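You operate a simulated robot arm through the tools that you are given. There is no shell and no other tool.

You are at the controls of a simulated two-armed robot. One attempt, no reset.

JOB
Put the pale brush on the top of the long bench. Put the printed block from the top of the long bench on the shelf of the counter bench. Take the green brush and leave it on the top of the counter bench. Take the low block from the top of the slat bench and leave it on the shelf of the short bench. Take the lot block on the top of the slat bench and put it away on the top of the door bench. Put the green stamp on the banded board. Take the peg bundle and put it on the high shelf of the store rack. Pull the dark drawer open. Any order will do. Set down upright: green stamp.

The check looks at the end state, three seconds after you hand in, the way a careful person would. Anything else that was tipped, shoved, dropped, spilled or broken makes it a failure.

ROBOT AND FRAMES
Two 7-joint arms with two-finger parallel grippers on one trunk, on a base that moves. Base frame: it is fixed to the floor where the robot stands at the start and does not move with it; the origin is under the middle of the robot, x ahead of it, y to its left, z up. Readings come in cm, degrees, newtons and seconds.
The left shoulder is at the start at [5, 15.8, 98.3], the right one opposite. With the tool pointing down near the work surface each hand reaches from about 22 to 66 cm from the robot's upright axis, wherever it stands, measured 20 degrees to its own side. Places, roughly: banded board (24x6x3 cm) [-80, 130, 80]; dark drawer [-50, 640, 70]; green brush (8x5x5 cm) [-190, -20, 60]; green stamp [-150, -25, 75]; high shelf of the store rack (133x20 cm) [-232, -310, 104]; lot block [-25, -150, 75]; low block (8x5x3 cm) [-20, -150, 70]; pale brush (8x5x5 cm) [-200, -50, 60]; peg bundle (4x3x3 cm) [-80, -220, 70]; printed block [-325, 175, 75]; shelf of the counter bench [-430, -70, 20]; shelf of the short bench [-90, 140, 20]; top of the counter bench [-430, -70, 80]; top of the door bench [420, 830, 90]; top of the long bench [-410, 210, 80]. Payload 3.91 kg a hand.
Tool frame (each hand has its own): the origin (TCP) lies between the finger pads and is the grasp point; the fingertips stand 3 cm ahead of it; z points along the fingers, y is the line along which they close. The gripper opens to 11 cm. The fingers are 2 cm wide and 1 cm thick; the gripper's body (4.8 by 11.2 cm) begins 5.5 cm behind the TCP.
Orientation is that of the tool frame in the base frame, as [roll, pitch, yaw] about the fixed x, y, z axes, in that order (R = Rz(yaw) Ry(pitch) Rx(roll)). With the fingers straight down and closing along the base's y, the tool's x points along the base's -x, its y along +y and its z along -z.

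CONTROLS
- The arms move only by the tool jog_arm. It takes "left_plan", "right_plan" or both (then of equal length, played together; a hand with none holds still); each is one flat list of numbers, 6 for each row, row after row: the shift along the base's x, y, z in units of 30 mm (1.0 is 30 mm), then the turn, a rotation vector about the base's x, y, z in units of 6 degrees (1.0 is 6 degrees). In form: [x, y, z, ax, ay, az, x, y, z, ax, ay, az, ...]. A call has 1 to 20 rows; each row shifts and turns the commanded pose from where the row before left it. "left_claw" and "right_claw" are, for a hand that has rows, the gripper command, from -1 (shut) to 1 (fully open), values between in proportion, set as the call begins (left out, the last holds). A call with a number of a shift or a turn outside -1 to 1 is refused whole. Rows are played at 5 a second. More than 5 cm and 8.6 degrees between two rows, or a gripper value outside its range, and nothing of the call is played. A pose out of reach is approached as far as the arm can. The call stops where the force on the tool passes 40 N (or 10 N more than at its start, if that is more) or the arm is blocked; 0.2 s more then pass. Each finger travels about 15.3 cm/s and halts on what it meets, pressing with about 36 N; the grip force reading is that of the motor and also rises with nothing between the fingers. The clock runs only during rows and for 0.2 s after the last one: add rows that do not move to give the fingers time. The reply holds the time, the measured pose of the TCP, the force on the tool along the base axes, the opening and the grip force, in the units named above and with some noise, with the torque about the TCP (base axes, N m) and any sound that the robot's microphone picked up.
- Cameras (640 x 400 px; columns grow to the right, rows downward): "scene" is now at [12.79, 0.77, 112.05]; the picture's right is [0.09, -1.00, 0.00], its down [-0.58, -0.05, -0.81] and it looks along [0.81, 0.07, -0.58] (base axes); focal length 292 px, centre (320, 200). "left" rides on the left gripper at [7.2, -1.7, -10.3] in its tool frame; the picture's right is [0.23, 0.97, 0.00], its down [-0.76, 0.18, -0.62] and it looks along [-0.61, 0.14, 0.78] (tool axes); focal length 222 px, centre (320, 200). "right" rides on the right gripper at [7.2, 1.7, -10.3] in its tool frame; the picture's right is [-0.23, 0.97, 0.00], its down [-0.76, -0.18, -0.62] and it looks along [-0.61, -0.14, 0.78] (tool axes); focal length 222 px, centre (320, 200). There is no depth. A picture from a camera that has moved, and an enlarged one, comes with that camera's place and axes in the base frame and with its lens.
- grab_frame(camera): a new picture of that camera. The clock stands still meanwhile.
- lift_body(by): slides the trunk up (or, below 0, down) by that many cm; the arms and the scene camera ride with it, the base frame stays. It gives what a move gives, with no picture.
- drive_base(legs): drives the robot by 1 to 6 legs, each [ahead, turn to the left] in cm and degrees, along the robot's own axes; the way and the turn of a leg run together, so that a leg with both is an arc; at most 150 cm and 180 degrees a leg. The arms and the cameras ride along, it lands a little off, and it stops where it bumps. It gives what a move gives.
- pan_tilt(pan, tilt): turns the head with the scene camera to pan (to the left, within 80 degrees either way) and tilt (down, from -29 to 69), counted from straight ahead of the robot. It gives what a move gives.
- enlarge(camera, box): a new picture of the part [left, top, right, bottom] of that camera's present view, enlarged. The clock stands still meanwhile.
- close_job(): hands the job in; it is judged then, once.

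Nothing tells you exact positions but the pictures and the camera data. Unless the task says otherwise, let go and move clear before handing in.

The tools are called after "Emit:" as name(argument=value, ...) on one line, values as JSON. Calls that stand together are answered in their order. jog_arm: Moves the arms, as the interface text tells. Its arguments: {"type":"object","properties":{"left_plan":{"type":"array","items":{"type":"number"}},"left_claw":{"type":"number"},"right_plan":{"type":"array","items":{"type":"number"}},"right_claw":{"type":"number"}},"required":[]} The other tools are called the same way: lift_body (by) moves the trunk up or down; drive_base (legs) drives the base; pan_tilt (pan, tilt) turns the head that bears the scene camera; grab_frame (camera) takes a picture; enlarge (camera, box) takes an enlarged picture of a part of a camera's view; close_job () hands the job in.

At the start:

```text
t: 0.0
left_position: [51.91, 20.61, 86.58]
left_orientation: [-180.0, -0.1, -179.9]
left_ft_force: [0.2, 1.3, 0.4]
left_wrist_torque: [-0.02, -0.01, 0.01]
left_finger_gap: 10.99
left_finger_force: 0.1
right_position: [45.38, -18.91, 89.95]
right_orientation: [-179.9, 0.0, -180.0]
right_ft_force: [0.5, 0.3, -0.3]
right_wrist_torque: [0.0, -0.01, 0.02]
right_finger_gap: 10.99
right_finger_force: 0.1
trunk travel left (down, up): [-22.5, 25.7]
robot x, y, heading: [-0.21, 0.26, -0.1]
head pan, tilt (commanded): [4.9, 35.6]
```

scene: 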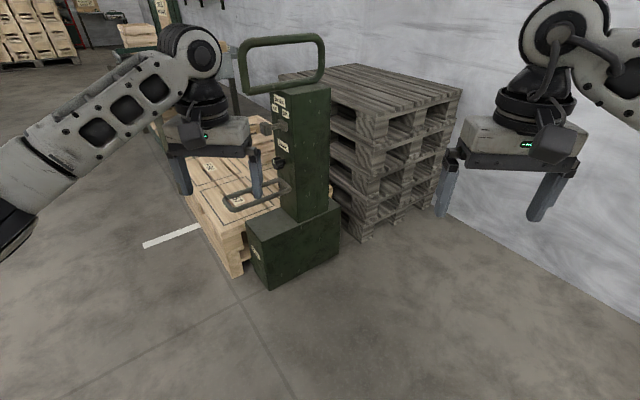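
right: 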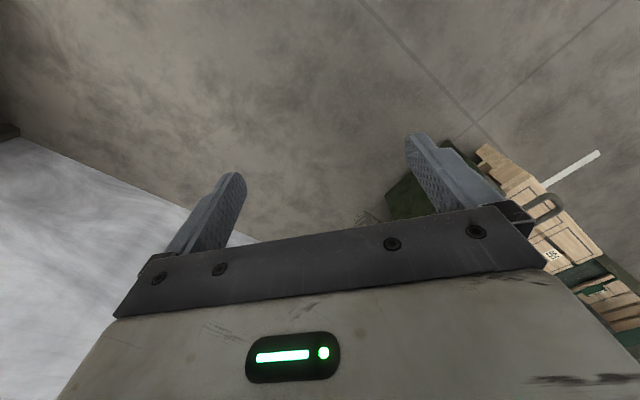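
left: 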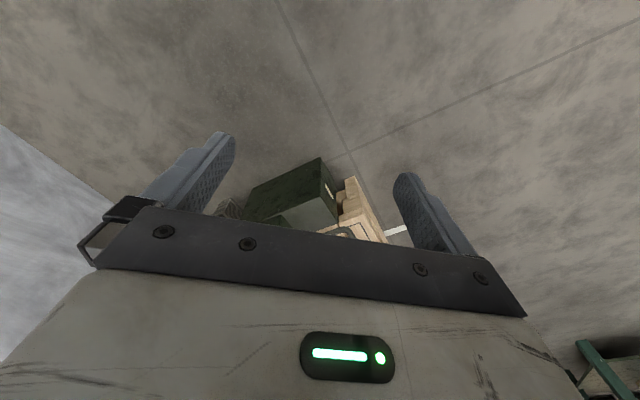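

I see a green pallet-jack-like machine and pallets ahead, with a wall on the right; most targets are behind me or far away. I'll look around with the head first.

Emit:
pan_tilt(pan=80, tilt=20)

```text
t: 1.5
left_position: [51.98, 20.47, 86.64]
left_orientation: [-180.0, 0.0, -180.0]
left_ft_force: [-0.5, 0.3, 0.7]
left_wrist_torque: [-0.02, 0.0, 0.0]
left_finger_gap: 11.01
left_finger_force: 0.1
right_position: [45.41, -18.91, 89.92]
right_orientation: [180.0, -0.1, 180.0]
right_ft_force: [-0.1, -0.3, -0.3]
right_wrist_torque: [-0.03, -0.01, 0.0]
right_finger_gap: 10.99
right_finger_force: 0.0
trunk travel left (down, up): [-22.5, 25.7]
robot x, y, heading: [-0.09, 0.2, 0.1]
head pan, tilt (commanded): [80.0, 20.0]
```

The head is now panned left; I'll take a picture there.

Emit:
grab_frame(camera="scene")

```text
taken
camera scene: at [5.67, 9.19, 114.53], right [0.98, -0.17, 0.0], down [-0.06, -0.34, -0.94], along [0.16, 0.93, -0.34], focal length 292 px, centre (320, 200)
```

scene: 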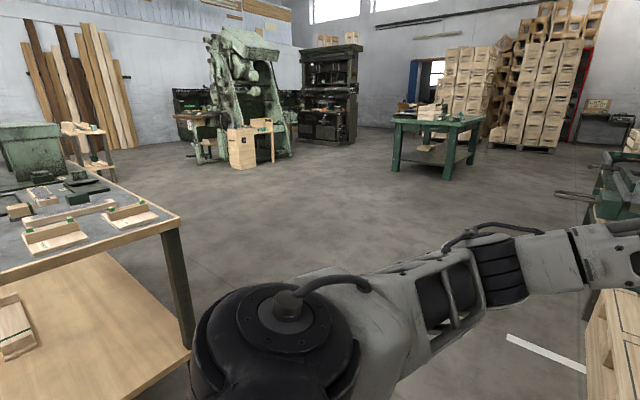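

I see a workshop: a bench to my left-rear (probably the short bench with the boards), a green bench in the distance. I'll look to the right side too.

Emit:
pan_tilt(pan=-80, tilt=20)

Emit:
grab_frame(camera="scene")

```text
t: 3.9
left_position: [51.84, 20.55, 86.64]
left_orientation: [180.0, 0.0, -179.9]
left_ft_force: [0.1, -0.2, -0.1]
left_wrist_torque: [0.01, -0.01, 0.04]
left_finger_gap: 10.99
left_finger_force: 0.0
right_position: [45.3, -18.91, 89.9]
right_orientation: [180.0, 0.0, -179.9]
right_ft_force: [-0.8, 0.0, -0.2]
right_wrist_torque: [0.0, 0.0, -0.01]
right_finger_gap: 11.0
right_finger_force: 0.1
trunk travel left (down, up): [-22.5, 25.7]
robot x, y, heading: [0.33, 0.32, -0.0]
head pan, tilt (commanded): [-80.0, 20.0]
```

```text
taken
camera scene: at [5.67, -9.15, 114.53], right [-0.98, -0.17, 0.0], down [-0.06, 0.34, -0.94], along [0.16, -0.93, -0.34], focal length 292 px, centre (320, 200)
```

scene: 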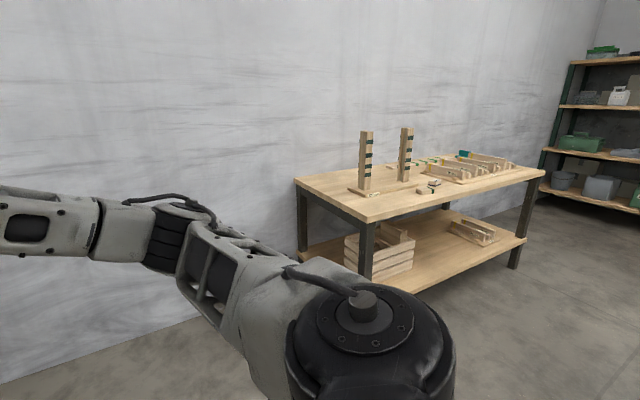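

The bench on the right is likely the slat bench with blocks and the peg bundle; behind it the store rack. I'll enlarge to see labels and items.

Emit:
enlarge(camera="scene", box=[290, 120, 560, 290])

Emit:
enlarge(camera="scene", box=[530, 40, 640, 220])

```text
2.35 times, centred on (425, 205) of scene
camera zoom: at [5.67, -9.15, 114.53], right [-0.98, -0.17, 0.0], down [-0.06, 0.34, -0.94], along [0.16, -0.93, -0.34], focal length 688 px, centre (73, 188)
```

zoom: 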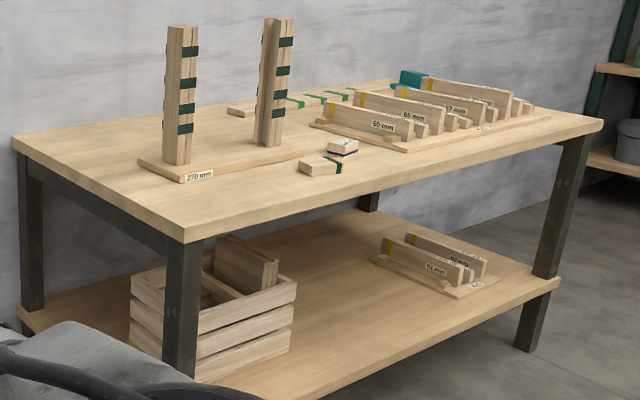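

```text
2.22 times, centred on (585, 130) of scene
camera zoom: at [5.67, -9.15, 114.53], right [-0.98, -0.17, 0.0], down [-0.06, 0.34, -0.94], along [0.16, -0.93, -0.34], focal length 649 px, centre (-269, 356)
```

zoom: 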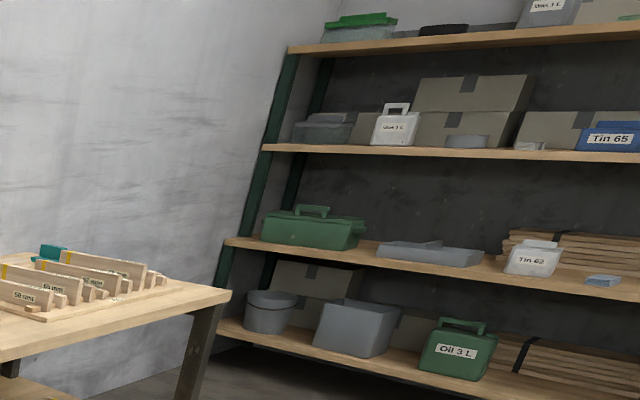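

I see a green-banded block and a white/blue labelled block on the slat bench. I'll tuck the arms in first so turning is safe.

Emit:
jog_arm(left_plan=[-1, 0, 1, 0, 0, 0, -1, 0, 1, 0, 0, 0, -1, 0, 1, 0, 0, 0, -1, 0, 1, 0, 0, 0, -1, 0, 0.5, 0, 0, 0, -1, 0, 0, 0, 0, 0], right_plan=[-1, 0, 1, 0, 0, 0, -1, 0, 1, 0, 0, 0, -1, 0, 1, 0, 0, 0, -0.8, 0, 0.5, 0, 0, 0, 0, 0, 0, 0, 0, 0, 0, 0, 0, 0, 0, 0])

```text
t: 5.3
left_position: [33.96, 20.6, 100.03]
left_orientation: [179.9, -0.1, -180.0]
left_ft_force: [0.1, 0.0, -0.7]
left_wrist_torque: [0.0, 0.01, 0.0]
left_finger_gap: 11.01
left_finger_force: 0.1
right_position: [33.98, -18.95, 100.48]
right_orientation: [179.9, 0.0, -179.8]
right_ft_force: [0.1, 0.6, 0.6]
right_wrist_torque: [-0.01, 0.0, 0.0]
right_finger_gap: 11.0
right_finger_force: 0.1
trunk travel left (down, up): [-22.5, 25.7]
robot x, y, heading: [-0.16, -0.23, 0.2]
head pan, tilt (commanded): [-80.0, 20.0]
```

The arms are tucked. Now I'll turn around 180° to see the area behind, where most items are.

Emit:
drive_base(legs=[[0, 180]])

Emit:
pan_tilt(pan=0, tilt=20)

Emit:
grab_frame(camera="scene")

```text
t: 13.2
left_position: [-33.18, -22.12, 99.97]
left_orientation: [179.9, 0.0, 2.7]
left_ft_force: [0.8, 0.6, 0.5]
left_wrist_torque: [0.01, 0.01, 0.02]
left_finger_gap: 11.01
left_finger_force: 0.0
right_position: [-34.7, 17.32, 100.41]
right_orientation: [180.0, -0.1, 2.6]
right_ft_force: [-0.1, -0.3, -0.2]
right_wrist_torque: [-0.01, -0.02, -0.01]
right_finger_gap: 10.98
right_finger_force: 0.0
trunk travel left (down, up): [-22.5, 25.7]
robot x, y, heading: [0.02, -0.19, -177.5]
head pan, tilt (commanded): [-80.0, 20.0]
```

```text
t: 14.7
left_position: [-33.05, -22.12, 100.07]
left_orientation: [180.0, 0.1, 2.5]
left_ft_force: [-0.7, 0.4, 0.0]
left_wrist_torque: [-0.03, -0.04, -0.04]
left_finger_gap: 10.99
left_finger_force: 0.2
right_position: [-34.71, 17.4, 100.41]
right_orientation: [-180.0, 0.0, 2.5]
right_ft_force: [-0.3, 0.0, 0.6]
right_wrist_torque: [0.02, 0.01, 0.0]
right_finger_gap: 11.01
right_finger_force: 0.1
trunk travel left (down, up): [-22.5, 25.7]
robot x, y, heading: [-0.01, 0.19, -177.5]
head pan, tilt (commanded): [0.0, 20.0]
```

```text
taken
camera scene: at [-13.25, -0.55, 114.53], right [-0.04, 1.0, 0.0], down [0.34, 0.01, -0.94], along [-0.94, -0.04, -0.34], focal length 292 px, centre (320, 200)
```

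scene: 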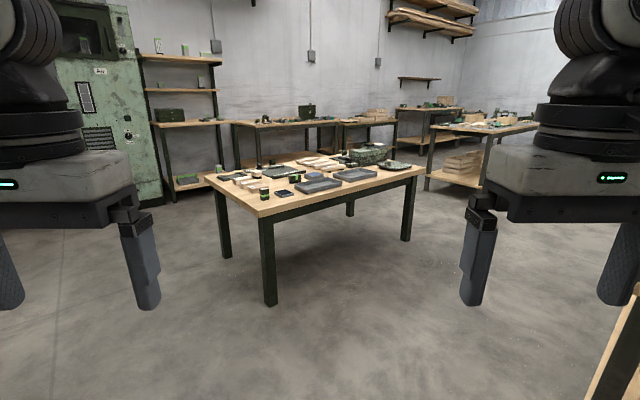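

Emit:
enlarge(camera="scene", box=[200, 130, 440, 230])

Emit:
enlarge(camera="scene", box=[220, 80, 560, 200])

Emit:
pan_tilt(pan=-75, tilt=20)

Emit:
grab_frame(camera="scene")

Emit:
pan_tilt(pan=75, tilt=20)

Emit:
grab_frame(camera="scene")

```text
2.67 times, centred on (320, 180) of scene
camera zoom: at [-13.25, -0.55, 114.53], right [-0.04, 1.0, 0.0], down [0.34, 0.01, -0.94], along [-0.94, -0.04, -0.34], focal length 779 px, centre (320, 253)
```

zoom: 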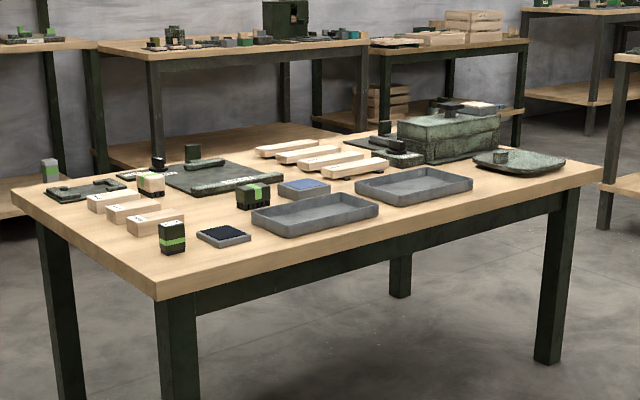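

```text
1.88 times, centred on (390, 140) of scene
camera zoom: at [-13.25, -0.55, 114.53], right [-0.04, 1.0, 0.0], down [0.34, 0.01, -0.94], along [-0.94, -0.04, -0.34], focal length 550 px, centre (188, 313)
```

zoom: 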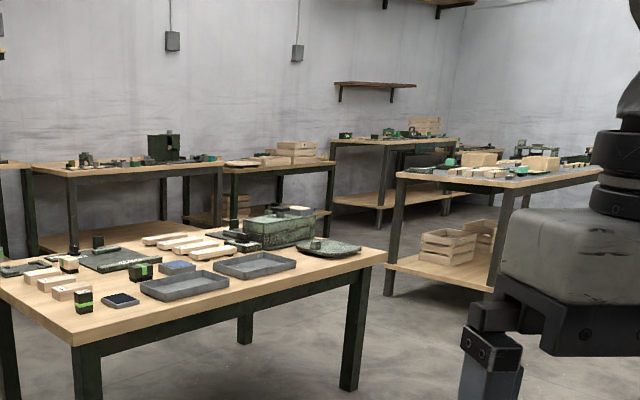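

```text
t: 16.2
left_position: [-32.96, -22.17, 99.97]
left_orientation: [-179.9, 0.1, 2.6]
left_ft_force: [0.4, 0.0, -0.2]
left_wrist_torque: [0.0, 0.01, 0.0]
left_finger_gap: 11.01
left_finger_force: 0.0
right_position: [-34.82, 17.52, 100.51]
right_orientation: [-179.9, 0.0, 2.5]
right_ft_force: [0.5, 0.6, 0.2]
right_wrist_torque: [-0.03, 0.02, -0.01]
right_finger_gap: 10.99
right_finger_force: 0.0
trunk travel left (down, up): [-22.5, 25.7]
robot x, y, heading: [-0.11, -0.03, -177.5]
head pan, tilt (commanded): [-75.0, 20.0]
```

```text
taken
camera scene: at [-6.75, 8.72, 114.53], right [0.95, 0.3, 0.0], down [0.1, -0.33, -0.94], along [-0.28, 0.9, -0.34], focal length 292 px, centre (320, 200)
```

scene: 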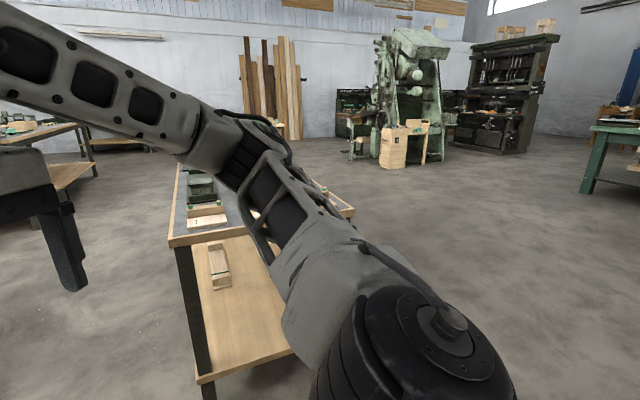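

```text
t: 18.5
left_position: [-33.14, -22.2, 100.04]
left_orientation: [180.0, 0.0, 2.5]
left_ft_force: [0.3, -0.3, -0.1]
left_wrist_torque: [-0.01, -0.01, -0.01]
left_finger_gap: 11.01
left_finger_force: 0.1
right_position: [-34.75, 17.43, 100.53]
right_orientation: [-180.0, 0.0, 2.5]
right_ft_force: [0.1, -0.3, -0.5]
right_wrist_torque: [-0.01, -0.03, 0.0]
right_finger_gap: 10.97
right_finger_force: 0.1
trunk travel left (down, up): [-22.5, 25.7]
robot x, y, heading: [-0.21, -0.12, -177.5]
head pan, tilt (commanded): [75.0, 20.0]
```

```text
taken
camera scene: at [-5.97, -9.25, 114.53], right [-0.98, 0.22, 0.0], down [0.07, 0.33, -0.94], along [-0.2, -0.92, -0.34], focal length 292 px, centre (320, 200)
```

scene: 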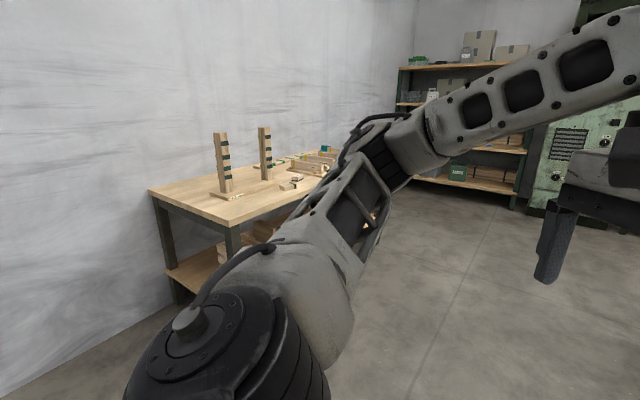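

The central table holds stamps and brushes; the long bench and counter are behind it. I'll look down to gauge my own base footprint before approaching furniture.

Emit:
pan_tilt(pan=0, tilt=69)

Emit:
grab_frame(camera="scene")

```text
t: 20.0
left_position: [-33.09, -22.18, 99.92]
left_orientation: [180.0, 0.0, 2.6]
left_ft_force: [0.5, 0.1, 0.1]
left_wrist_torque: [0.04, -0.02, 0.03]
left_finger_gap: 10.99
left_finger_force: 0.1
right_position: [-34.84, 17.34, 100.53]
right_orientation: [179.9, 0.0, 2.5]
right_ft_force: [0.0, -0.6, 0.4]
right_wrist_torque: [-0.01, -0.01, -0.01]
right_finger_gap: 11.01
right_finger_force: 0.0
trunk travel left (down, up): [-22.5, 25.7]
robot x, y, heading: [0.11, -0.37, -177.5]
head pan, tilt (commanded): [0.0, 68.8]
```

```text
taken
camera scene: at [-9.53, -0.4, 107.78], right [-0.04, 1.0, 0.0], down [0.93, 0.04, -0.36], along [-0.36, -0.02, -0.93], focal length 292 px, centre (320, 200)
```

scene: 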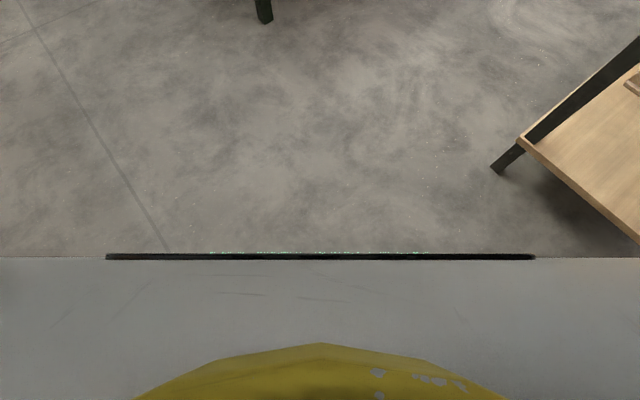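

The view down is blocked by my own trunk. I'll tip the left hand so its camera looks back at my base to learn its footprint.

Emit:
jog_arm(left_plan=[-0.6, 0, 0, 0, -1, 0, -0.6, 0, 0, 0, -1, 0, -0.6, 0, 0, 0, -1, 0, -0.6, 0, 0, 0, -1, 0, -0.6, 0, 0, 0, -1, 0, -0.6, 0, 0, 0, -1, 0, -0.6, 0, 0, 0, -1, 0, -0.6, 0, 0, 0, -1, 0, -0.6, 0, 0, 0, -1, 0, -0.6, 0, 0, 0, -1, 0])

Emit:
grab_frame(camera="left")

```text
t: 22.2
left_position: [-36.0, -17.95, 90.04]
left_orientation: [175.5, -59.9, 5.1]
left_ft_force: [-0.2, -0.3, -0.8]
left_wrist_torque: [-0.01, 0.0, 0.01]
left_finger_gap: 11.02
left_finger_force: 0.0
left hand out of reach, approached as far as the arm can: row 6, 7, 8, 9, 10
right_position: [-34.77, 17.36, 100.36]
right_orientation: [-179.9, 0.1, 2.6]
right_ft_force: [0.2, -0.7, -0.4]
right_wrist_torque: [-0.04, 0.0, 0.02]
right_finger_gap: 11.01
right_finger_force: 0.1
trunk travel left (down, up): [-22.5, 25.7]
robot x, y, heading: [0.19, -0.34, -177.4]
head pan, tilt (commanded): [0.0, 68.8]
```

```text
taken
camera left: at [-41.34, -16.0, 101.45], right [0.14, -0.96, 0.23], down [-0.92, -0.21, -0.34], along [0.38, -0.17, -0.91], focal length 222 px, centre (320, 200)
```

left: 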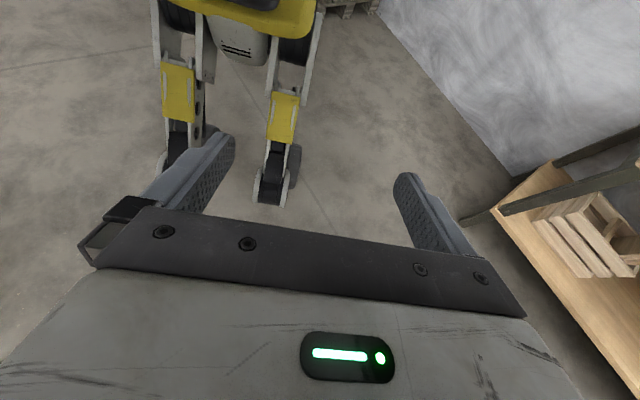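

The robot seems to stand on two narrow wheeled legs. I'll take a second view from a lower hand position to triangulate the wheels.

Emit:
jog_arm(left_plan=[0, -0.8, -1, 0, 0, 0, 0, -0.8, -1, 0, 0, 0, 0, -0.8, -1, 0, 0, 0, 0, -0.8, -1, 0, 0, 0, 0, -0.8, -1, 0, 0, 0])

Emit:
grab_frame(camera="left")

```text
t: 23.4
left_position: [-36.07, -30.32, 74.98]
left_orientation: [175.5, -59.9, 5.2]
left_ft_force: [-1.0, 0.0, 0.5]
left_wrist_torque: [-0.01, -0.01, 0.02]
left_finger_gap: 11.01
left_finger_force: 0.1
right_position: [-34.75, 17.46, 100.44]
right_orientation: [179.9, 0.0, 2.5]
right_ft_force: [0.6, 0.4, 0.3]
right_wrist_torque: [-0.03, 0.01, 0.01]
right_finger_gap: 11.01
right_finger_force: 0.1
trunk travel left (down, up): [-22.5, 25.7]
robot x, y, heading: [-0.41, -0.06, -177.6]
head pan, tilt (commanded): [0.0, 68.8]
```

```text
taken
camera left: at [-41.32, -28.18, 86.38], right [0.14, -0.96, 0.23], down [-0.92, -0.21, -0.34], along [0.38, -0.17, -0.91], focal length 222 px, centre (320, 200)
```

left: 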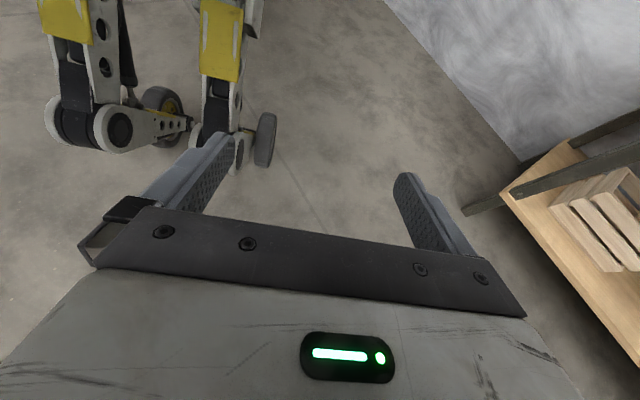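

The base is compact: knees stick out about 15 cm ahead of the axis. I'll restore the left hand to pointing down.

Emit:
jog_arm(left_plan=[0, 0.6, 1, 0, 1, 0, 0, 0.6, 1, 0, 1, 0, 0, 0.6, 1, 0, 1, 0, 0, 0.4, 1, 0, 1, 0, 0, 0, 1, 0, 1, 0, 0, 0, 1, 0, 1, 0, 0, 0, 1, 0, 1, 0, 0, 0, 1, 0, 1, 0, 0, 0, 0.5, 0, 1, 0, 0, 0, 0, 0, 1, 0])

```text
t: 25.6
left_position: [-36.07, -23.67, 100.42]
left_orientation: [-179.9, 0.1, 2.5]
left_ft_force: [-0.6, -0.2, 0.2]
left_wrist_torque: [-0.01, 0.0, -0.01]
left_finger_gap: 10.98
left_finger_force: 0.1
right_position: [-34.75, 17.41, 100.45]
right_orientation: [179.9, 0.0, 2.5]
right_ft_force: [-0.6, 0.0, 0.8]
right_wrist_torque: [0.01, -0.02, 0.02]
right_finger_gap: 10.98
right_finger_force: 0.1
trunk travel left (down, up): [-22.5, 25.7]
robot x, y, heading: [0.12, -0.18, -177.6]
head pan, tilt (commanded): [0.0, 68.8]
```

Hands restored. Now I drive toward the slat bench (front edge faces roughly north-west) and turn to face it.

Emit:
drive_base(legs=[[0, 48.6], [108, 0], [0, 81]])

Emit:
pan_tilt(pan=0, tilt=35)

Emit:
grab_frame(camera="scene")

```text
t: 36.8
left_position: [-30.56, -96.64, 100.4]
left_orientation: [-180.0, 0.0, 129.5]
left_ft_force: [0.1, 0.8, -0.7]
left_wrist_torque: [0.0, 0.0, 0.0]
left_finger_gap: 11.0
left_finger_force: 0.0
right_position: [-63.97, -120.14, 100.47]
right_orientation: [-180.0, 0.1, 129.4]
right_ft_force: [-0.1, 0.4, 0.5]
right_wrist_torque: [-0.04, 0.0, -0.01]
right_finger_gap: 11.0
right_finger_force: 0.0
trunk travel left (down, up): [-22.5, 25.7]
robot x, y, heading: [-71.0, -82.44, -50.8]
head pan, tilt (commanded): [0.0, 68.8]
```

```text
t: 37.8
left_position: [-30.43, -96.63, 100.36]
left_orientation: [180.0, 0.0, 129.5]
left_ft_force: [0.4, -0.9, -0.4]
left_wrist_torque: [0.0, 0.01, 0.0]
left_finger_gap: 10.98
left_finger_force: 0.0
right_position: [-64.13, -120.16, 100.47]
right_orientation: [180.0, 0.0, 129.4]
right_ft_force: [0.1, 0.1, 0.3]
right_wrist_torque: [0.0, 0.0, 0.01]
right_finger_gap: 11.0
right_finger_force: 0.0
trunk travel left (down, up): [-22.5, 25.7]
robot x, y, heading: [-70.78, -82.07, -50.5]
head pan, tilt (commanded): [0.0, 35.0]
```

```text
taken
camera scene: at [-62.79, -91.83, 112.14], right [-0.77, -0.63, 0.0], down [-0.36, 0.44, -0.82], along [0.52, -0.63, -0.57], focal length 292 px, centre (320, 200)
```

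scene: 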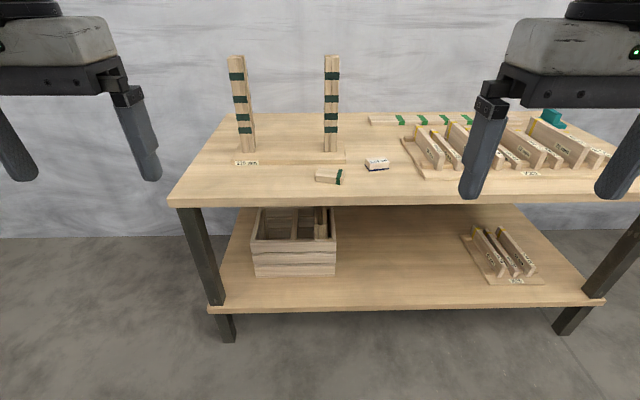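

I face the slat bench squarely. I'll enlarge the blocks and the back objects to identify low block, lot block and peg bundle.

Emit:
enlarge(camera="scene", box=[290, 145, 410, 195])

Emit:
enlarge(camera="scene", box=[360, 95, 640, 200])

Emit:
enlarge(camera="scene", box=[190, 40, 370, 200])

```text
5.33 times, centred on (350, 170) of scene
camera zoom: at [-62.79, -91.83, 112.14], right [-0.77, -0.63, 0.0], down [-0.36, 0.44, -0.82], along [0.52, -0.63, -0.57], focal length 1558 px, centre (160, 360)
```

zoom: 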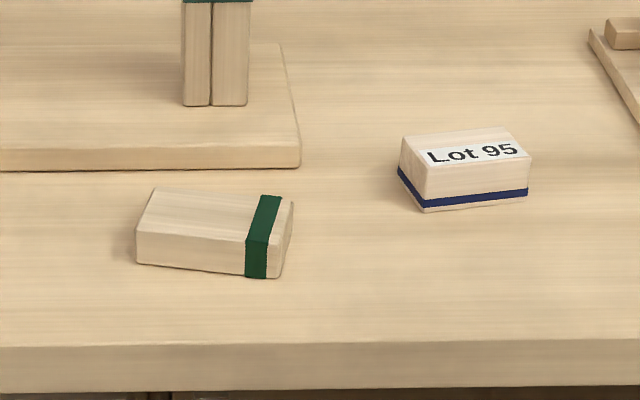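

```text
2.29 times, centred on (500, 148) of scene
camera zoom: at [-62.79, -91.83, 112.14], right [-0.77, -0.63, 0.0], down [-0.36, 0.44, -0.82], along [0.52, -0.63, -0.57], focal length 668 px, centre (-91, 320)
```

zoom: 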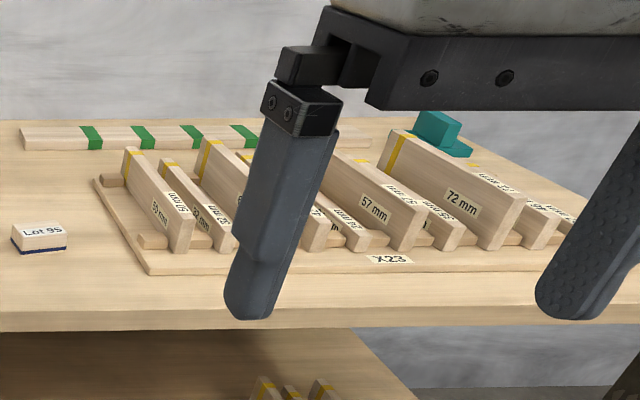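

```text
2.50 times, centred on (280, 120) of scene
camera zoom: at [-62.79, -91.83, 112.14], right [-0.77, -0.63, 0.0], down [-0.36, 0.44, -0.82], along [0.52, -0.63, -0.57], focal length 730 px, centre (420, 400)
```

zoom: 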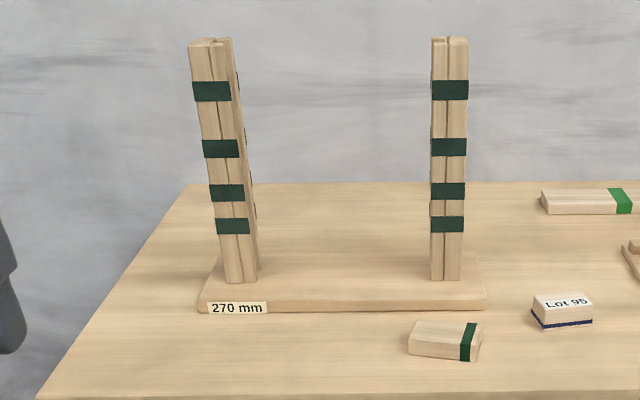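

Lot block is "Lot 95" (blue band), low block is the green-banded wood block. Now I look for the peg bundle on the right end using the right hand's camera.

Emit:
grab_frame(camera="right")

Emit:
grab_frame(camera="left")

Emit:
pan_tilt(pan=-40, tilt=35)

Emit:
grab_frame(camera="scene")

```text
taken
camera right: at [-67.38, -113.51, 110.78], right [0.9, 0.44, 0.0], down [0.35, -0.7, 0.62], along [0.28, -0.56, -0.78], focal length 222 px, centre (320, 200)
```

right: 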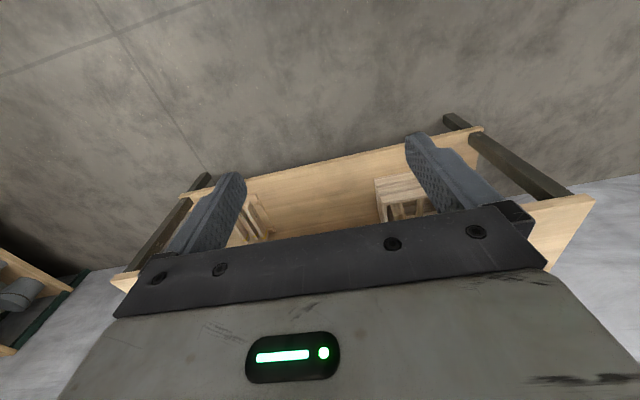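

```text
taken
camera left: at [-36.27, -92.02, 110.84], right [0.61, 0.79, 0.0], down [0.62, -0.48, 0.62], along [0.49, -0.38, -0.78], focal length 222 px, centre (320, 200)
```

left: 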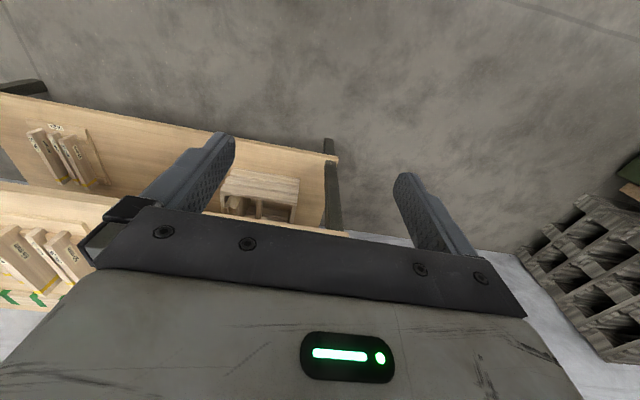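

```text
t: 38.9
left_position: [-30.51, -96.66, 100.41]
left_orientation: [179.9, 0.1, 129.5]
left_ft_force: [-0.5, 0.0, -0.3]
left_wrist_torque: [0.01, -0.01, -0.01]
left_finger_gap: 11.02
left_finger_force: 0.2
right_position: [-64.05, -120.26, 100.49]
right_orientation: [180.0, 0.0, 129.4]
right_ft_force: [0.0, 0.5, -0.6]
right_wrist_torque: [-0.03, -0.06, 0.01]
right_finger_gap: 10.99
right_finger_force: 0.1
trunk travel left (down, up): [-22.5, 25.7]
robot x, y, heading: [-71.0, -82.22, -50.6]
head pan, tilt (commanded): [-40.0, 35.0]
```

```text
taken
camera scene: at [-68.47, -93.83, 112.15], right [-1.0, 0.01, 0.0], down [0.01, 0.57, -0.82], along [-0.01, -0.82, -0.57], focal length 292 px, centre (320, 200)
```

scene: 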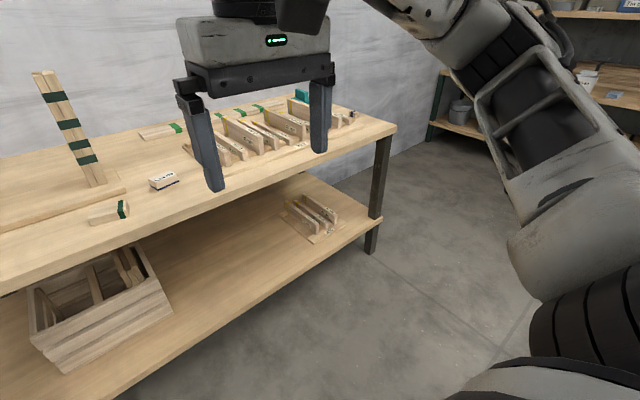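

Something small sits near the right end of the slat bench; I'll enlarge it.

Emit:
enlarge(camera="scene", box=[280, 80, 400, 155])

```text
5.33 times, centred on (340, 118) of scene
camera zoom: at [-68.47, -93.83, 112.15], right [-1.0, 0.01, 0.0], down [0.01, 0.57, -0.82], along [-0.01, -0.82, -0.57], focal length 1558 px, centre (213, 640)
```

zoom: 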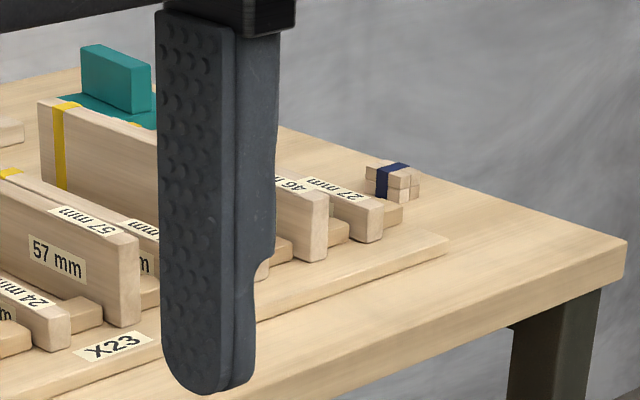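

Peg bundle (blue band) is at about (-85,-219) on the bench's right end; low block ≈ (-20,-148), lot block ≈ (-27,-162), bench top z≈69. I'll drive closer to pick the low block with the left hand.

Emit:
drive_base(legs=[[0, -15], [37, 0], [0, 6.6]])

Emit:
pan_tilt(pan=15, tilt=55)

Emit:
grab_frame(camera="scene")

Emit:
grab_frame(camera="left")

```text
t: 42.6
left_position: [-17.47, -136.0, 100.5]
left_orientation: [179.9, -0.1, 121.3]
left_ft_force: [0.5, -0.1, -0.9]
left_wrist_torque: [0.01, 0.0, -0.02]
left_finger_gap: 11.02
left_finger_force: 0.0
right_position: [-54.15, -154.46, 100.44]
right_orientation: [-179.9, 0.0, 121.2]
right_ft_force: [1.1, 0.8, 0.3]
right_wrist_torque: [0.04, 0.0, -0.01]
right_finger_gap: 11.01
right_finger_force: 0.0
trunk travel left (down, up): [-22.5, 25.7]
robot x, y, heading: [-55.44, -115.29, -58.8]
head pan, tilt (commanded): [-40.0, 35.0]
```

```text
t: 43.9
left_position: [-17.61, -135.89, 100.48]
left_orientation: [180.0, -0.1, 121.3]
left_ft_force: [-0.2, -0.5, -0.4]
left_wrist_torque: [0.0, 0.01, 0.02]
left_finger_gap: 11.0
left_finger_force: 0.0
right_position: [-54.11, -154.48, 100.49]
right_orientation: [179.9, -0.1, 121.3]
right_ft_force: [0.0, 0.1, 1.2]
right_wrist_torque: [0.01, -0.01, 0.0]
right_finger_gap: 11.0
right_finger_force: 0.1
trunk travel left (down, up): [-22.5, 25.7]
robot x, y, heading: [-55.47, -115.86, -58.6]
head pan, tilt (commanded): [15.0, 55.0]
```

```text
taken
camera scene: at [-48.26, -124.01, 109.32], right [-0.69, -0.72, 0.0], down [-0.59, 0.57, -0.57], along [0.41, -0.4, -0.82], focal length 292 px, centre (320, 200)
```

scene: 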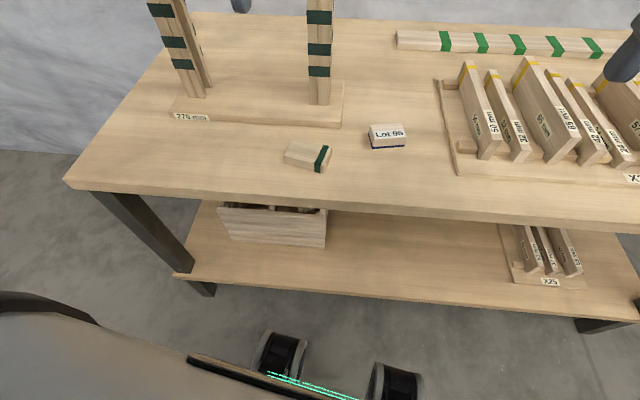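

```text
taken
camera left: at [-22.68, -130.51, 110.83], right [0.71, 0.7, 0.0], down [0.55, -0.56, 0.62], along [0.44, -0.44, -0.78], focal length 222 px, centre (320, 200)
```

left: 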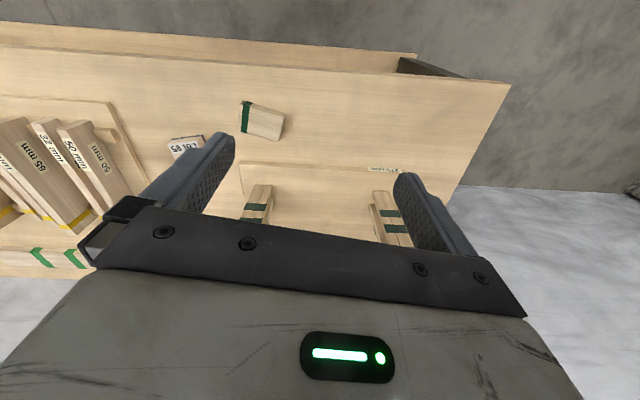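

Good view: the low block lies ahead-left, my knees are still well clear of the bench shelf. I'll enlarge for accurate block corners.

Emit:
enlarge(camera="scene", box=[270, 110, 430, 210])

Emit:
enlarge(camera="left", box=[140, 60, 300, 160])

```text
4.00 times, centred on (350, 160) of scene
camera zoom: at [-48.26, -124.01, 109.32], right [-0.69, -0.72, 0.0], down [-0.59, 0.57, -0.57], along [0.41, -0.4, -0.82], focal length 1169 px, centre (200, 360)
```

zoom: 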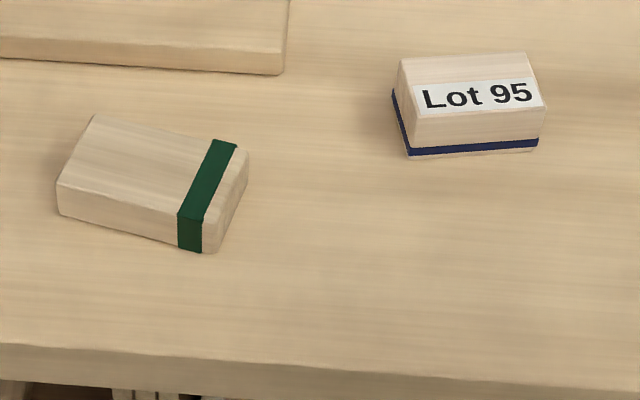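

```text
4.00 times, centred on (220, 110) of left
camera zoom: at [-22.68, -130.51, 110.83], right [0.71, 0.7, 0.0], down [0.55, -0.56, 0.62], along [0.44, -0.44, -0.78], focal length 888 px, centre (720, 560)
```

zoom: 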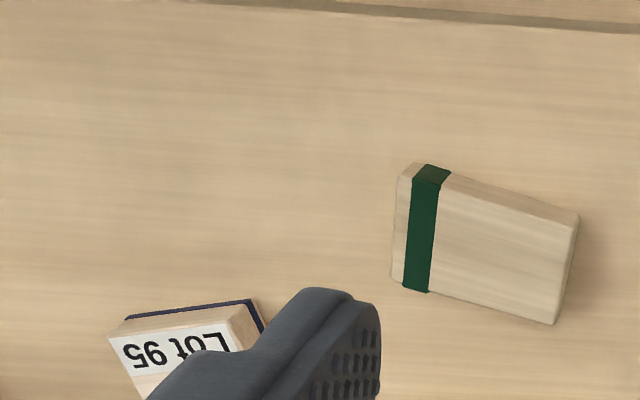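

Block centre ≈ (-20.4,-147.6), top z≈72.2, long axis at 28°. I'll tilt the left hand 40° forward (so the block can later be set flat on a shelf) and hover above it.

Emit:
jog_arm(left_plan=[-0.142, -0.44, -0.83, 0, 0, -0.55, -0.142, -0.44, -0.83, -0.84, -0.447, 0, -0.142, -0.44, -0.83, -0.84, -0.447, 0, -0.142, -0.44, -0.83, -0.84, -0.447, 0, -0.142, -0.44, -0.83, -0.84, -0.447, 0, -0.142, -0.44, -0.83, -0.84, -0.447, 0, -0.142, -0.44, -0.83, -0.84, -0.447, 0, -0.142, -0.44, -0.83, -0.84, -0.447, 0], left_claw=1)

Emit:
grab_frame(camera="left")

Emit:
enlarge(camera="scene", box=[220, 40, 460, 220])

```text
t: 45.7
left_position: [-21.33, -146.46, 80.44]
left_orientation: [-180.0, 40.0, 117.9]
left_ft_force: [-0.7, 0.1, -0.1]
left_wrist_torque: [-0.01, 0.02, -0.02]
left_finger_gap: 10.99
left_finger_force: 0.1
right_position: [-54.24, -154.48, 100.45]
right_orientation: [180.0, 0.0, 121.2]
right_ft_force: [0.3, 0.1, -0.8]
right_wrist_torque: [0.0, 0.0, 0.01]
right_finger_gap: 11.0
right_finger_force: 0.1
trunk travel left (down, up): [-22.5, 25.7]
robot x, y, heading: [-55.43, -115.61, -58.9]
head pan, tilt (commanded): [15.0, 55.0]
```

```text
taken
camera left: at [-28.33, -136.43, 83.81], right [0.78, 0.61, -0.15], down [0.24, -0.08, 0.97], along [0.58, -0.79, -0.21], focal length 222 px, centre (320, 200)
```

left: 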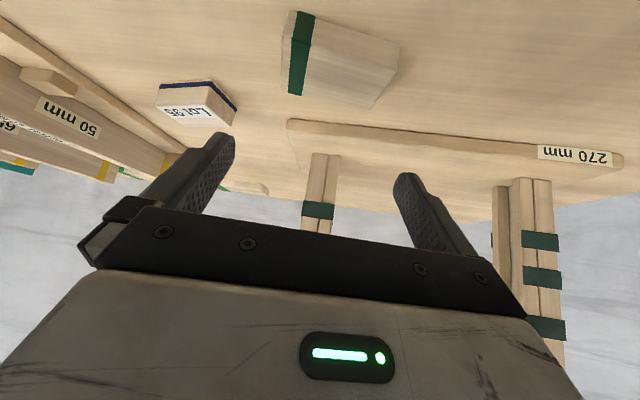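

```text
2.22 times, centred on (340, 130) of scene
camera zoom: at [-48.26, -124.01, 109.33], right [-0.69, -0.72, 0.0], down [-0.59, 0.57, -0.57], along [0.41, -0.4, -0.82], focal length 649 px, centre (276, 356)
```

zoom: 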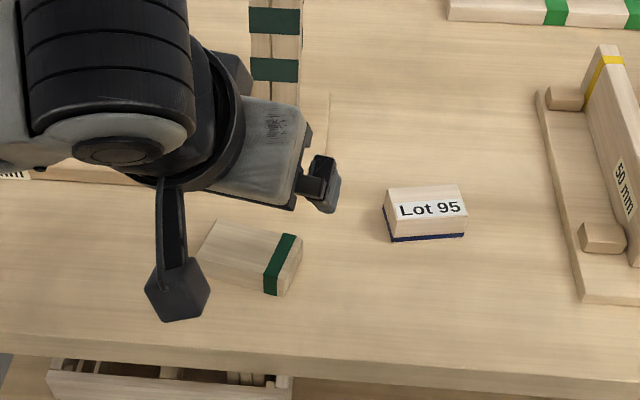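

The block sits centred between the fingers as predicted. I'll descend to just above the table and close.

Emit:
jog_arm(left_plan=[0.03, 0, -0.6, 0, 0, 0, 0.03, 0, -0.6, 0, 0, 0, 0.03, 0, -0.6, 0, 0, 0, 0.03, 0, -0.4, 0, 0, 0, 0, 0, -0.2, 0, 0, 0, 0, 0, -0.17, 0, 0, 0])

Emit:
grab_frame(camera="left")

Emit:
enlarge(camera="scene", box=[220, 40, 460, 220])

```text
t: 47.1
left_position: [-20.77, -146.5, 72.89]
left_orientation: [-180.0, 40.0, 118.0]
left_ft_force: [-1.2, 4.1, 5.5]
left_wrist_torque: [0.04, -0.01, -0.05]
left_finger_gap: 10.99
left_finger_force: 0.0
right_position: [-54.05, -154.37, 100.45]
right_orientation: [180.0, 0.1, 121.3]
right_ft_force: [0.5, 0.3, -0.2]
right_wrist_torque: [0.0, 0.04, -0.01]
right_finger_gap: 11.0
right_finger_force: 0.0
trunk travel left (down, up): [-22.5, 25.7]
robot x, y, heading: [-55.79, -116.14, -58.8]
head pan, tilt (commanded): [15.0, 55.0]
```

```text
taken
camera left: at [-27.87, -136.36, 76.24], right [0.78, 0.61, -0.15], down [0.24, -0.08, 0.97], along [0.58, -0.79, -0.21], focal length 222 px, centre (320, 200)
```

left: 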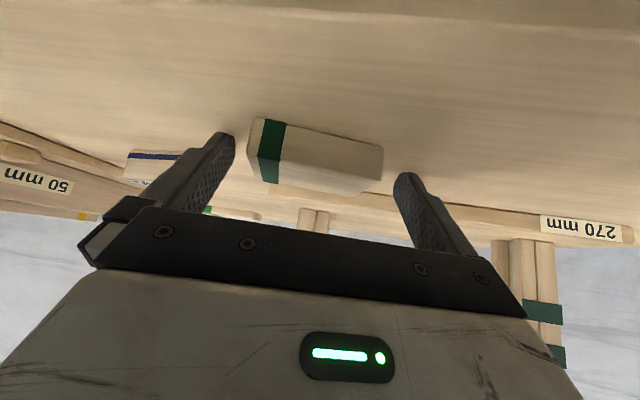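

```text
2.22 times, centred on (340, 130) of scene
camera zoom: at [-48.29, -123.95, 109.35], right [-0.69, -0.72, 0.0], down [-0.59, 0.57, -0.57], along [0.41, -0.4, -0.82], focal length 649 px, centre (276, 356)
```

zoom: 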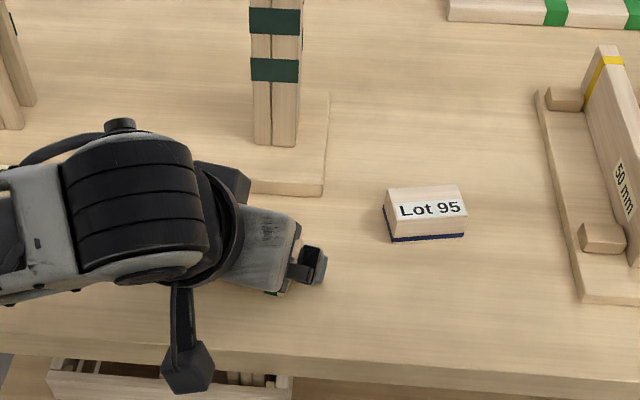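

Light contact with the table (top ≈ z 70). I'll raise 3 mm and close the fingers on the block's ends.

Emit:
jog_arm(left_plan=[0, 0, 0.12, 0, 0, 0, 0, 0, 0, 0, 0, 0])

Emit:
jog_arm(left_plan=[0, 0, 0, 0, 0, 0, 0, 0, 0, 0, 0, 0, 0, 0, 0, 0, 0, 0, 0, 0, 0, 0, 0, 0], left_claw=-1)

Emit:
grab_frame(camera="left")

```text
t: 47.7
left_position: [-20.79, -146.24, 73.18]
left_orientation: [-179.9, 39.9, 118.0]
left_ft_force: [-0.6, 0.9, 0.0]
left_wrist_torque: [-0.02, -0.04, 0.02]
left_finger_gap: 11.02
left_finger_force: 0.1
right_position: [-54.12, -154.46, 100.42]
right_orientation: [-179.9, 0.0, 121.2]
right_ft_force: [0.1, -0.4, -0.1]
right_wrist_torque: [0.0, 0.04, 0.02]
right_finger_gap: 11.0
right_finger_force: 0.0
trunk travel left (down, up): [-22.5, 25.7]
robot x, y, heading: [-55.48, -115.35, -58.7]
head pan, tilt (commanded): [15.0, 55.0]
```

```text
t: 48.7
left_position: [-20.77, -146.53, 73.09]
left_orientation: [-180.0, 40.0, 118.0]
left_ft_force: [-0.3, 0.2, 1.7]
left_wrist_torque: [-0.03, 0.08, -0.01]
left_finger_gap: 7.37
left_finger_force: 35.6
right_position: [-54.08, -154.36, 100.48]
right_orientation: [-180.0, 0.0, 121.2]
right_ft_force: [0.4, 1.2, -0.3]
right_wrist_torque: [0.01, -0.04, -0.01]
right_finger_gap: 10.99
right_finger_force: 0.0
trunk travel left (down, up): [-22.5, 25.7]
robot x, y, heading: [-55.83, -115.53, -59.1]
head pan, tilt (commanded): [15.0, 55.0]
```

```text
taken
camera left: at [-27.84, -136.4, 76.52], right [0.78, 0.61, -0.15], down [0.24, -0.08, 0.97], along [0.58, -0.79, -0.21], focal length 222 px, centre (320, 200)
```

left: 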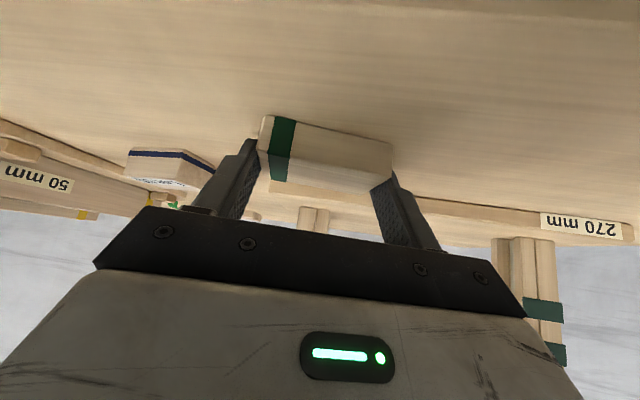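

The low block is gripped (7.4 cm gap). I'll lift it straight up and retract toward my body.

Emit:
jog_arm(left_plan=[0, 0, 0.5, 0, 0, 0, 0, 0, 1, 0, 0, 0, 0, 0, 1, 0, 0, 0, 0, 0, 1, 0, 0, 0, 0, 0, 1, 0, 0, 0, 0, 0, 1, 0, 0, 0, -0.4, 0.7, 1, 0, 0, 0, -0.4, 0.7, 1, 0, 0, 0, -0.4, 0.7, 1, 0, 0, 0, -0.4, 0.7, 0.3, 0, 0, 0])

Emit:
grab_frame(camera="left")

Emit:
grab_frame(camera="scene")

```text
t: 50.9
left_position: [-25.65, -138.05, 99.51]
left_orientation: [180.0, 39.9, 118.0]
left_ft_force: [0.1, 0.1, 0.5]
left_wrist_torque: [0.01, 0.0, -0.03]
left_finger_gap: 0.01
left_finger_force: 35.9
right_position: [-54.22, -154.49, 100.53]
right_orientation: [180.0, 0.0, 121.2]
right_ft_force: [-0.2, 0.0, 0.3]
right_wrist_torque: [0.0, -0.02, 0.01]
right_finger_gap: 11.0
right_finger_force: 0.1
trunk travel left (down, up): [-22.5, 25.7]
robot x, y, heading: [-55.61, -115.89, -58.8]
head pan, tilt (commanded): [15.0, 55.0]
```

```text
taken
camera left: at [-32.66, -127.91, 102.8], right [0.78, 0.61, -0.15], down [0.24, -0.08, 0.97], along [0.58, -0.79, -0.21], focal length 222 px, centre (320, 200)
```

left: 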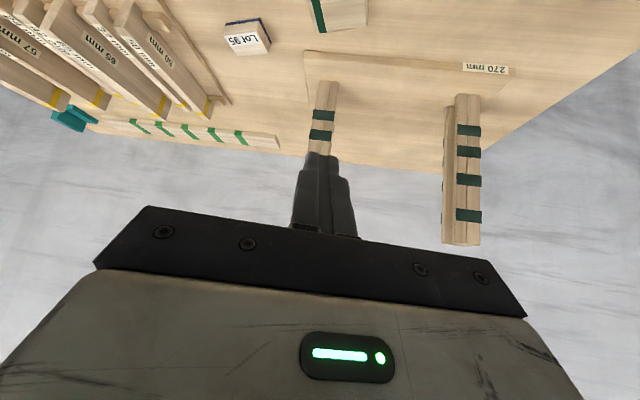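

```text
taken
camera scene: at [-48.26, -124.0, 109.32], right [-0.69, -0.72, 0.0], down [-0.59, 0.57, -0.57], along [0.41, -0.4, -0.82], focal length 292 px, centre (320, 200)
```

scene: 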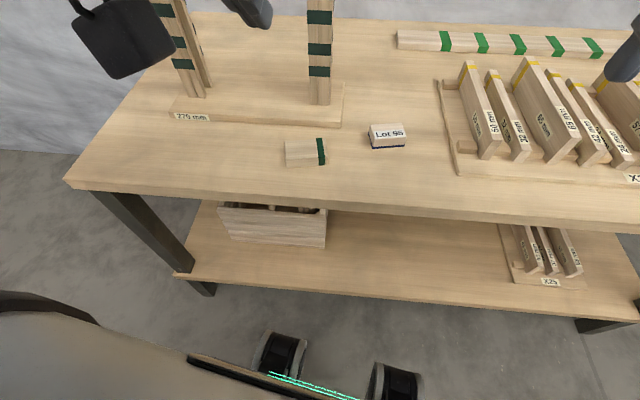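

The block slipped out of the tilted grip and stayed on the table. I'll look closely at its present pose and regrasp with a better (steeper, deeper) grip.

Emit:
enlarge(camera="scene", box=[270, 110, 430, 210])

Emit:
enlarge(camera="left", box=[280, 130, 380, 240])

```text
4.00 times, centred on (350, 160) of scene
camera zoom: at [-48.26, -124.0, 109.32], right [-0.69, -0.72, 0.0], down [-0.59, 0.57, -0.57], along [0.41, -0.4, -0.82], focal length 1169 px, centre (200, 360)
```

zoom: 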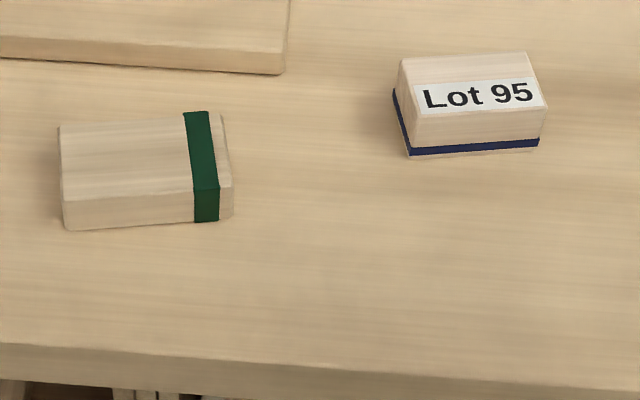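

```text
3.64 times, centred on (330, 185) of left
camera zoom: at [-32.66, -127.91, 102.8], right [0.78, 0.61, -0.15], down [0.24, -0.08, 0.97], along [0.58, -0.79, -0.21], focal length 808 px, centre (284, 254)
```

zoom: 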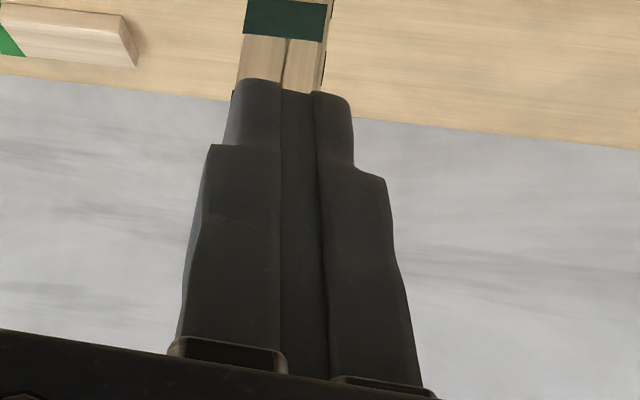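

The block now sits at about (-20.0,-147.6) with its long axis at ~53°. I'll regrasp along its length with less tilt (20°), going deeper, and lift slowly.

Emit:
jog_arm(left_plan=[0.191, -0.339, -0.722, 0.736, 0.392, 0, 0.191, -0.339, -0.722, 0.736, 0.392, 0, 0.191, -0.339, -0.722, 0.736, 0.392, 0, 0.191, -0.339, -0.722, 0.736, 0.392, 0, 0.191, -0.339, -0.722, 0, 0, 0.834, 0.191, -0.339, -0.722, 0, 0, 0.834, 0.191, -0.339, -0.722, 0, 0, 0.834, 0.191, -0.339, -0.722, 0, 0, 0.834, 0.191, -0.339, -0.722, 0, 0, 0.834], left_claw=1)

Emit:
grab_frame(camera="left")

```text
t: 52.9
left_position: [-20.32, -147.33, 80.08]
left_orientation: [-179.8, 20.0, 143.0]
left_ft_force: [-0.3, 0.9, 0.5]
left_wrist_torque: [0.02, -0.03, 0.05]
left_finger_gap: 10.99
left_finger_force: 0.0
right_position: [-54.26, -154.37, 100.5]
right_orientation: [-179.9, -0.1, 121.1]
right_ft_force: [-0.1, 0.4, 1.0]
right_wrist_torque: [-0.02, 0.0, 0.03]
right_finger_gap: 10.99
right_finger_force: 0.1
trunk travel left (down, up): [-22.5, 25.7]
robot x, y, heading: [-55.68, -115.57, -58.6]
head pan, tilt (commanded): [15.0, 55.0]
```

```text
taken
camera left: at [-29.48, -142.42, 87.33], right [0.41, 0.91, -0.08], down [0.51, -0.16, 0.84], along [0.75, -0.39, -0.53], focal length 222 px, centre (320, 200)
```

left: 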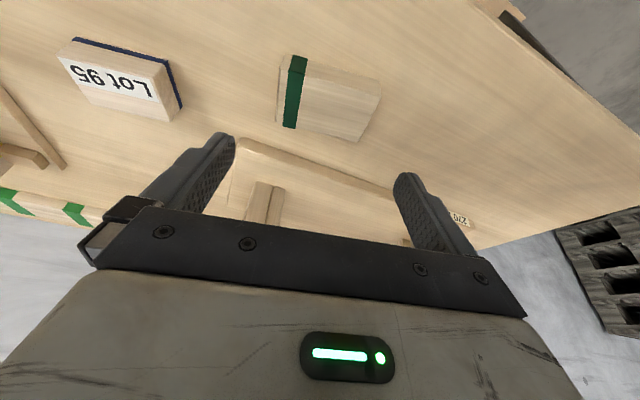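

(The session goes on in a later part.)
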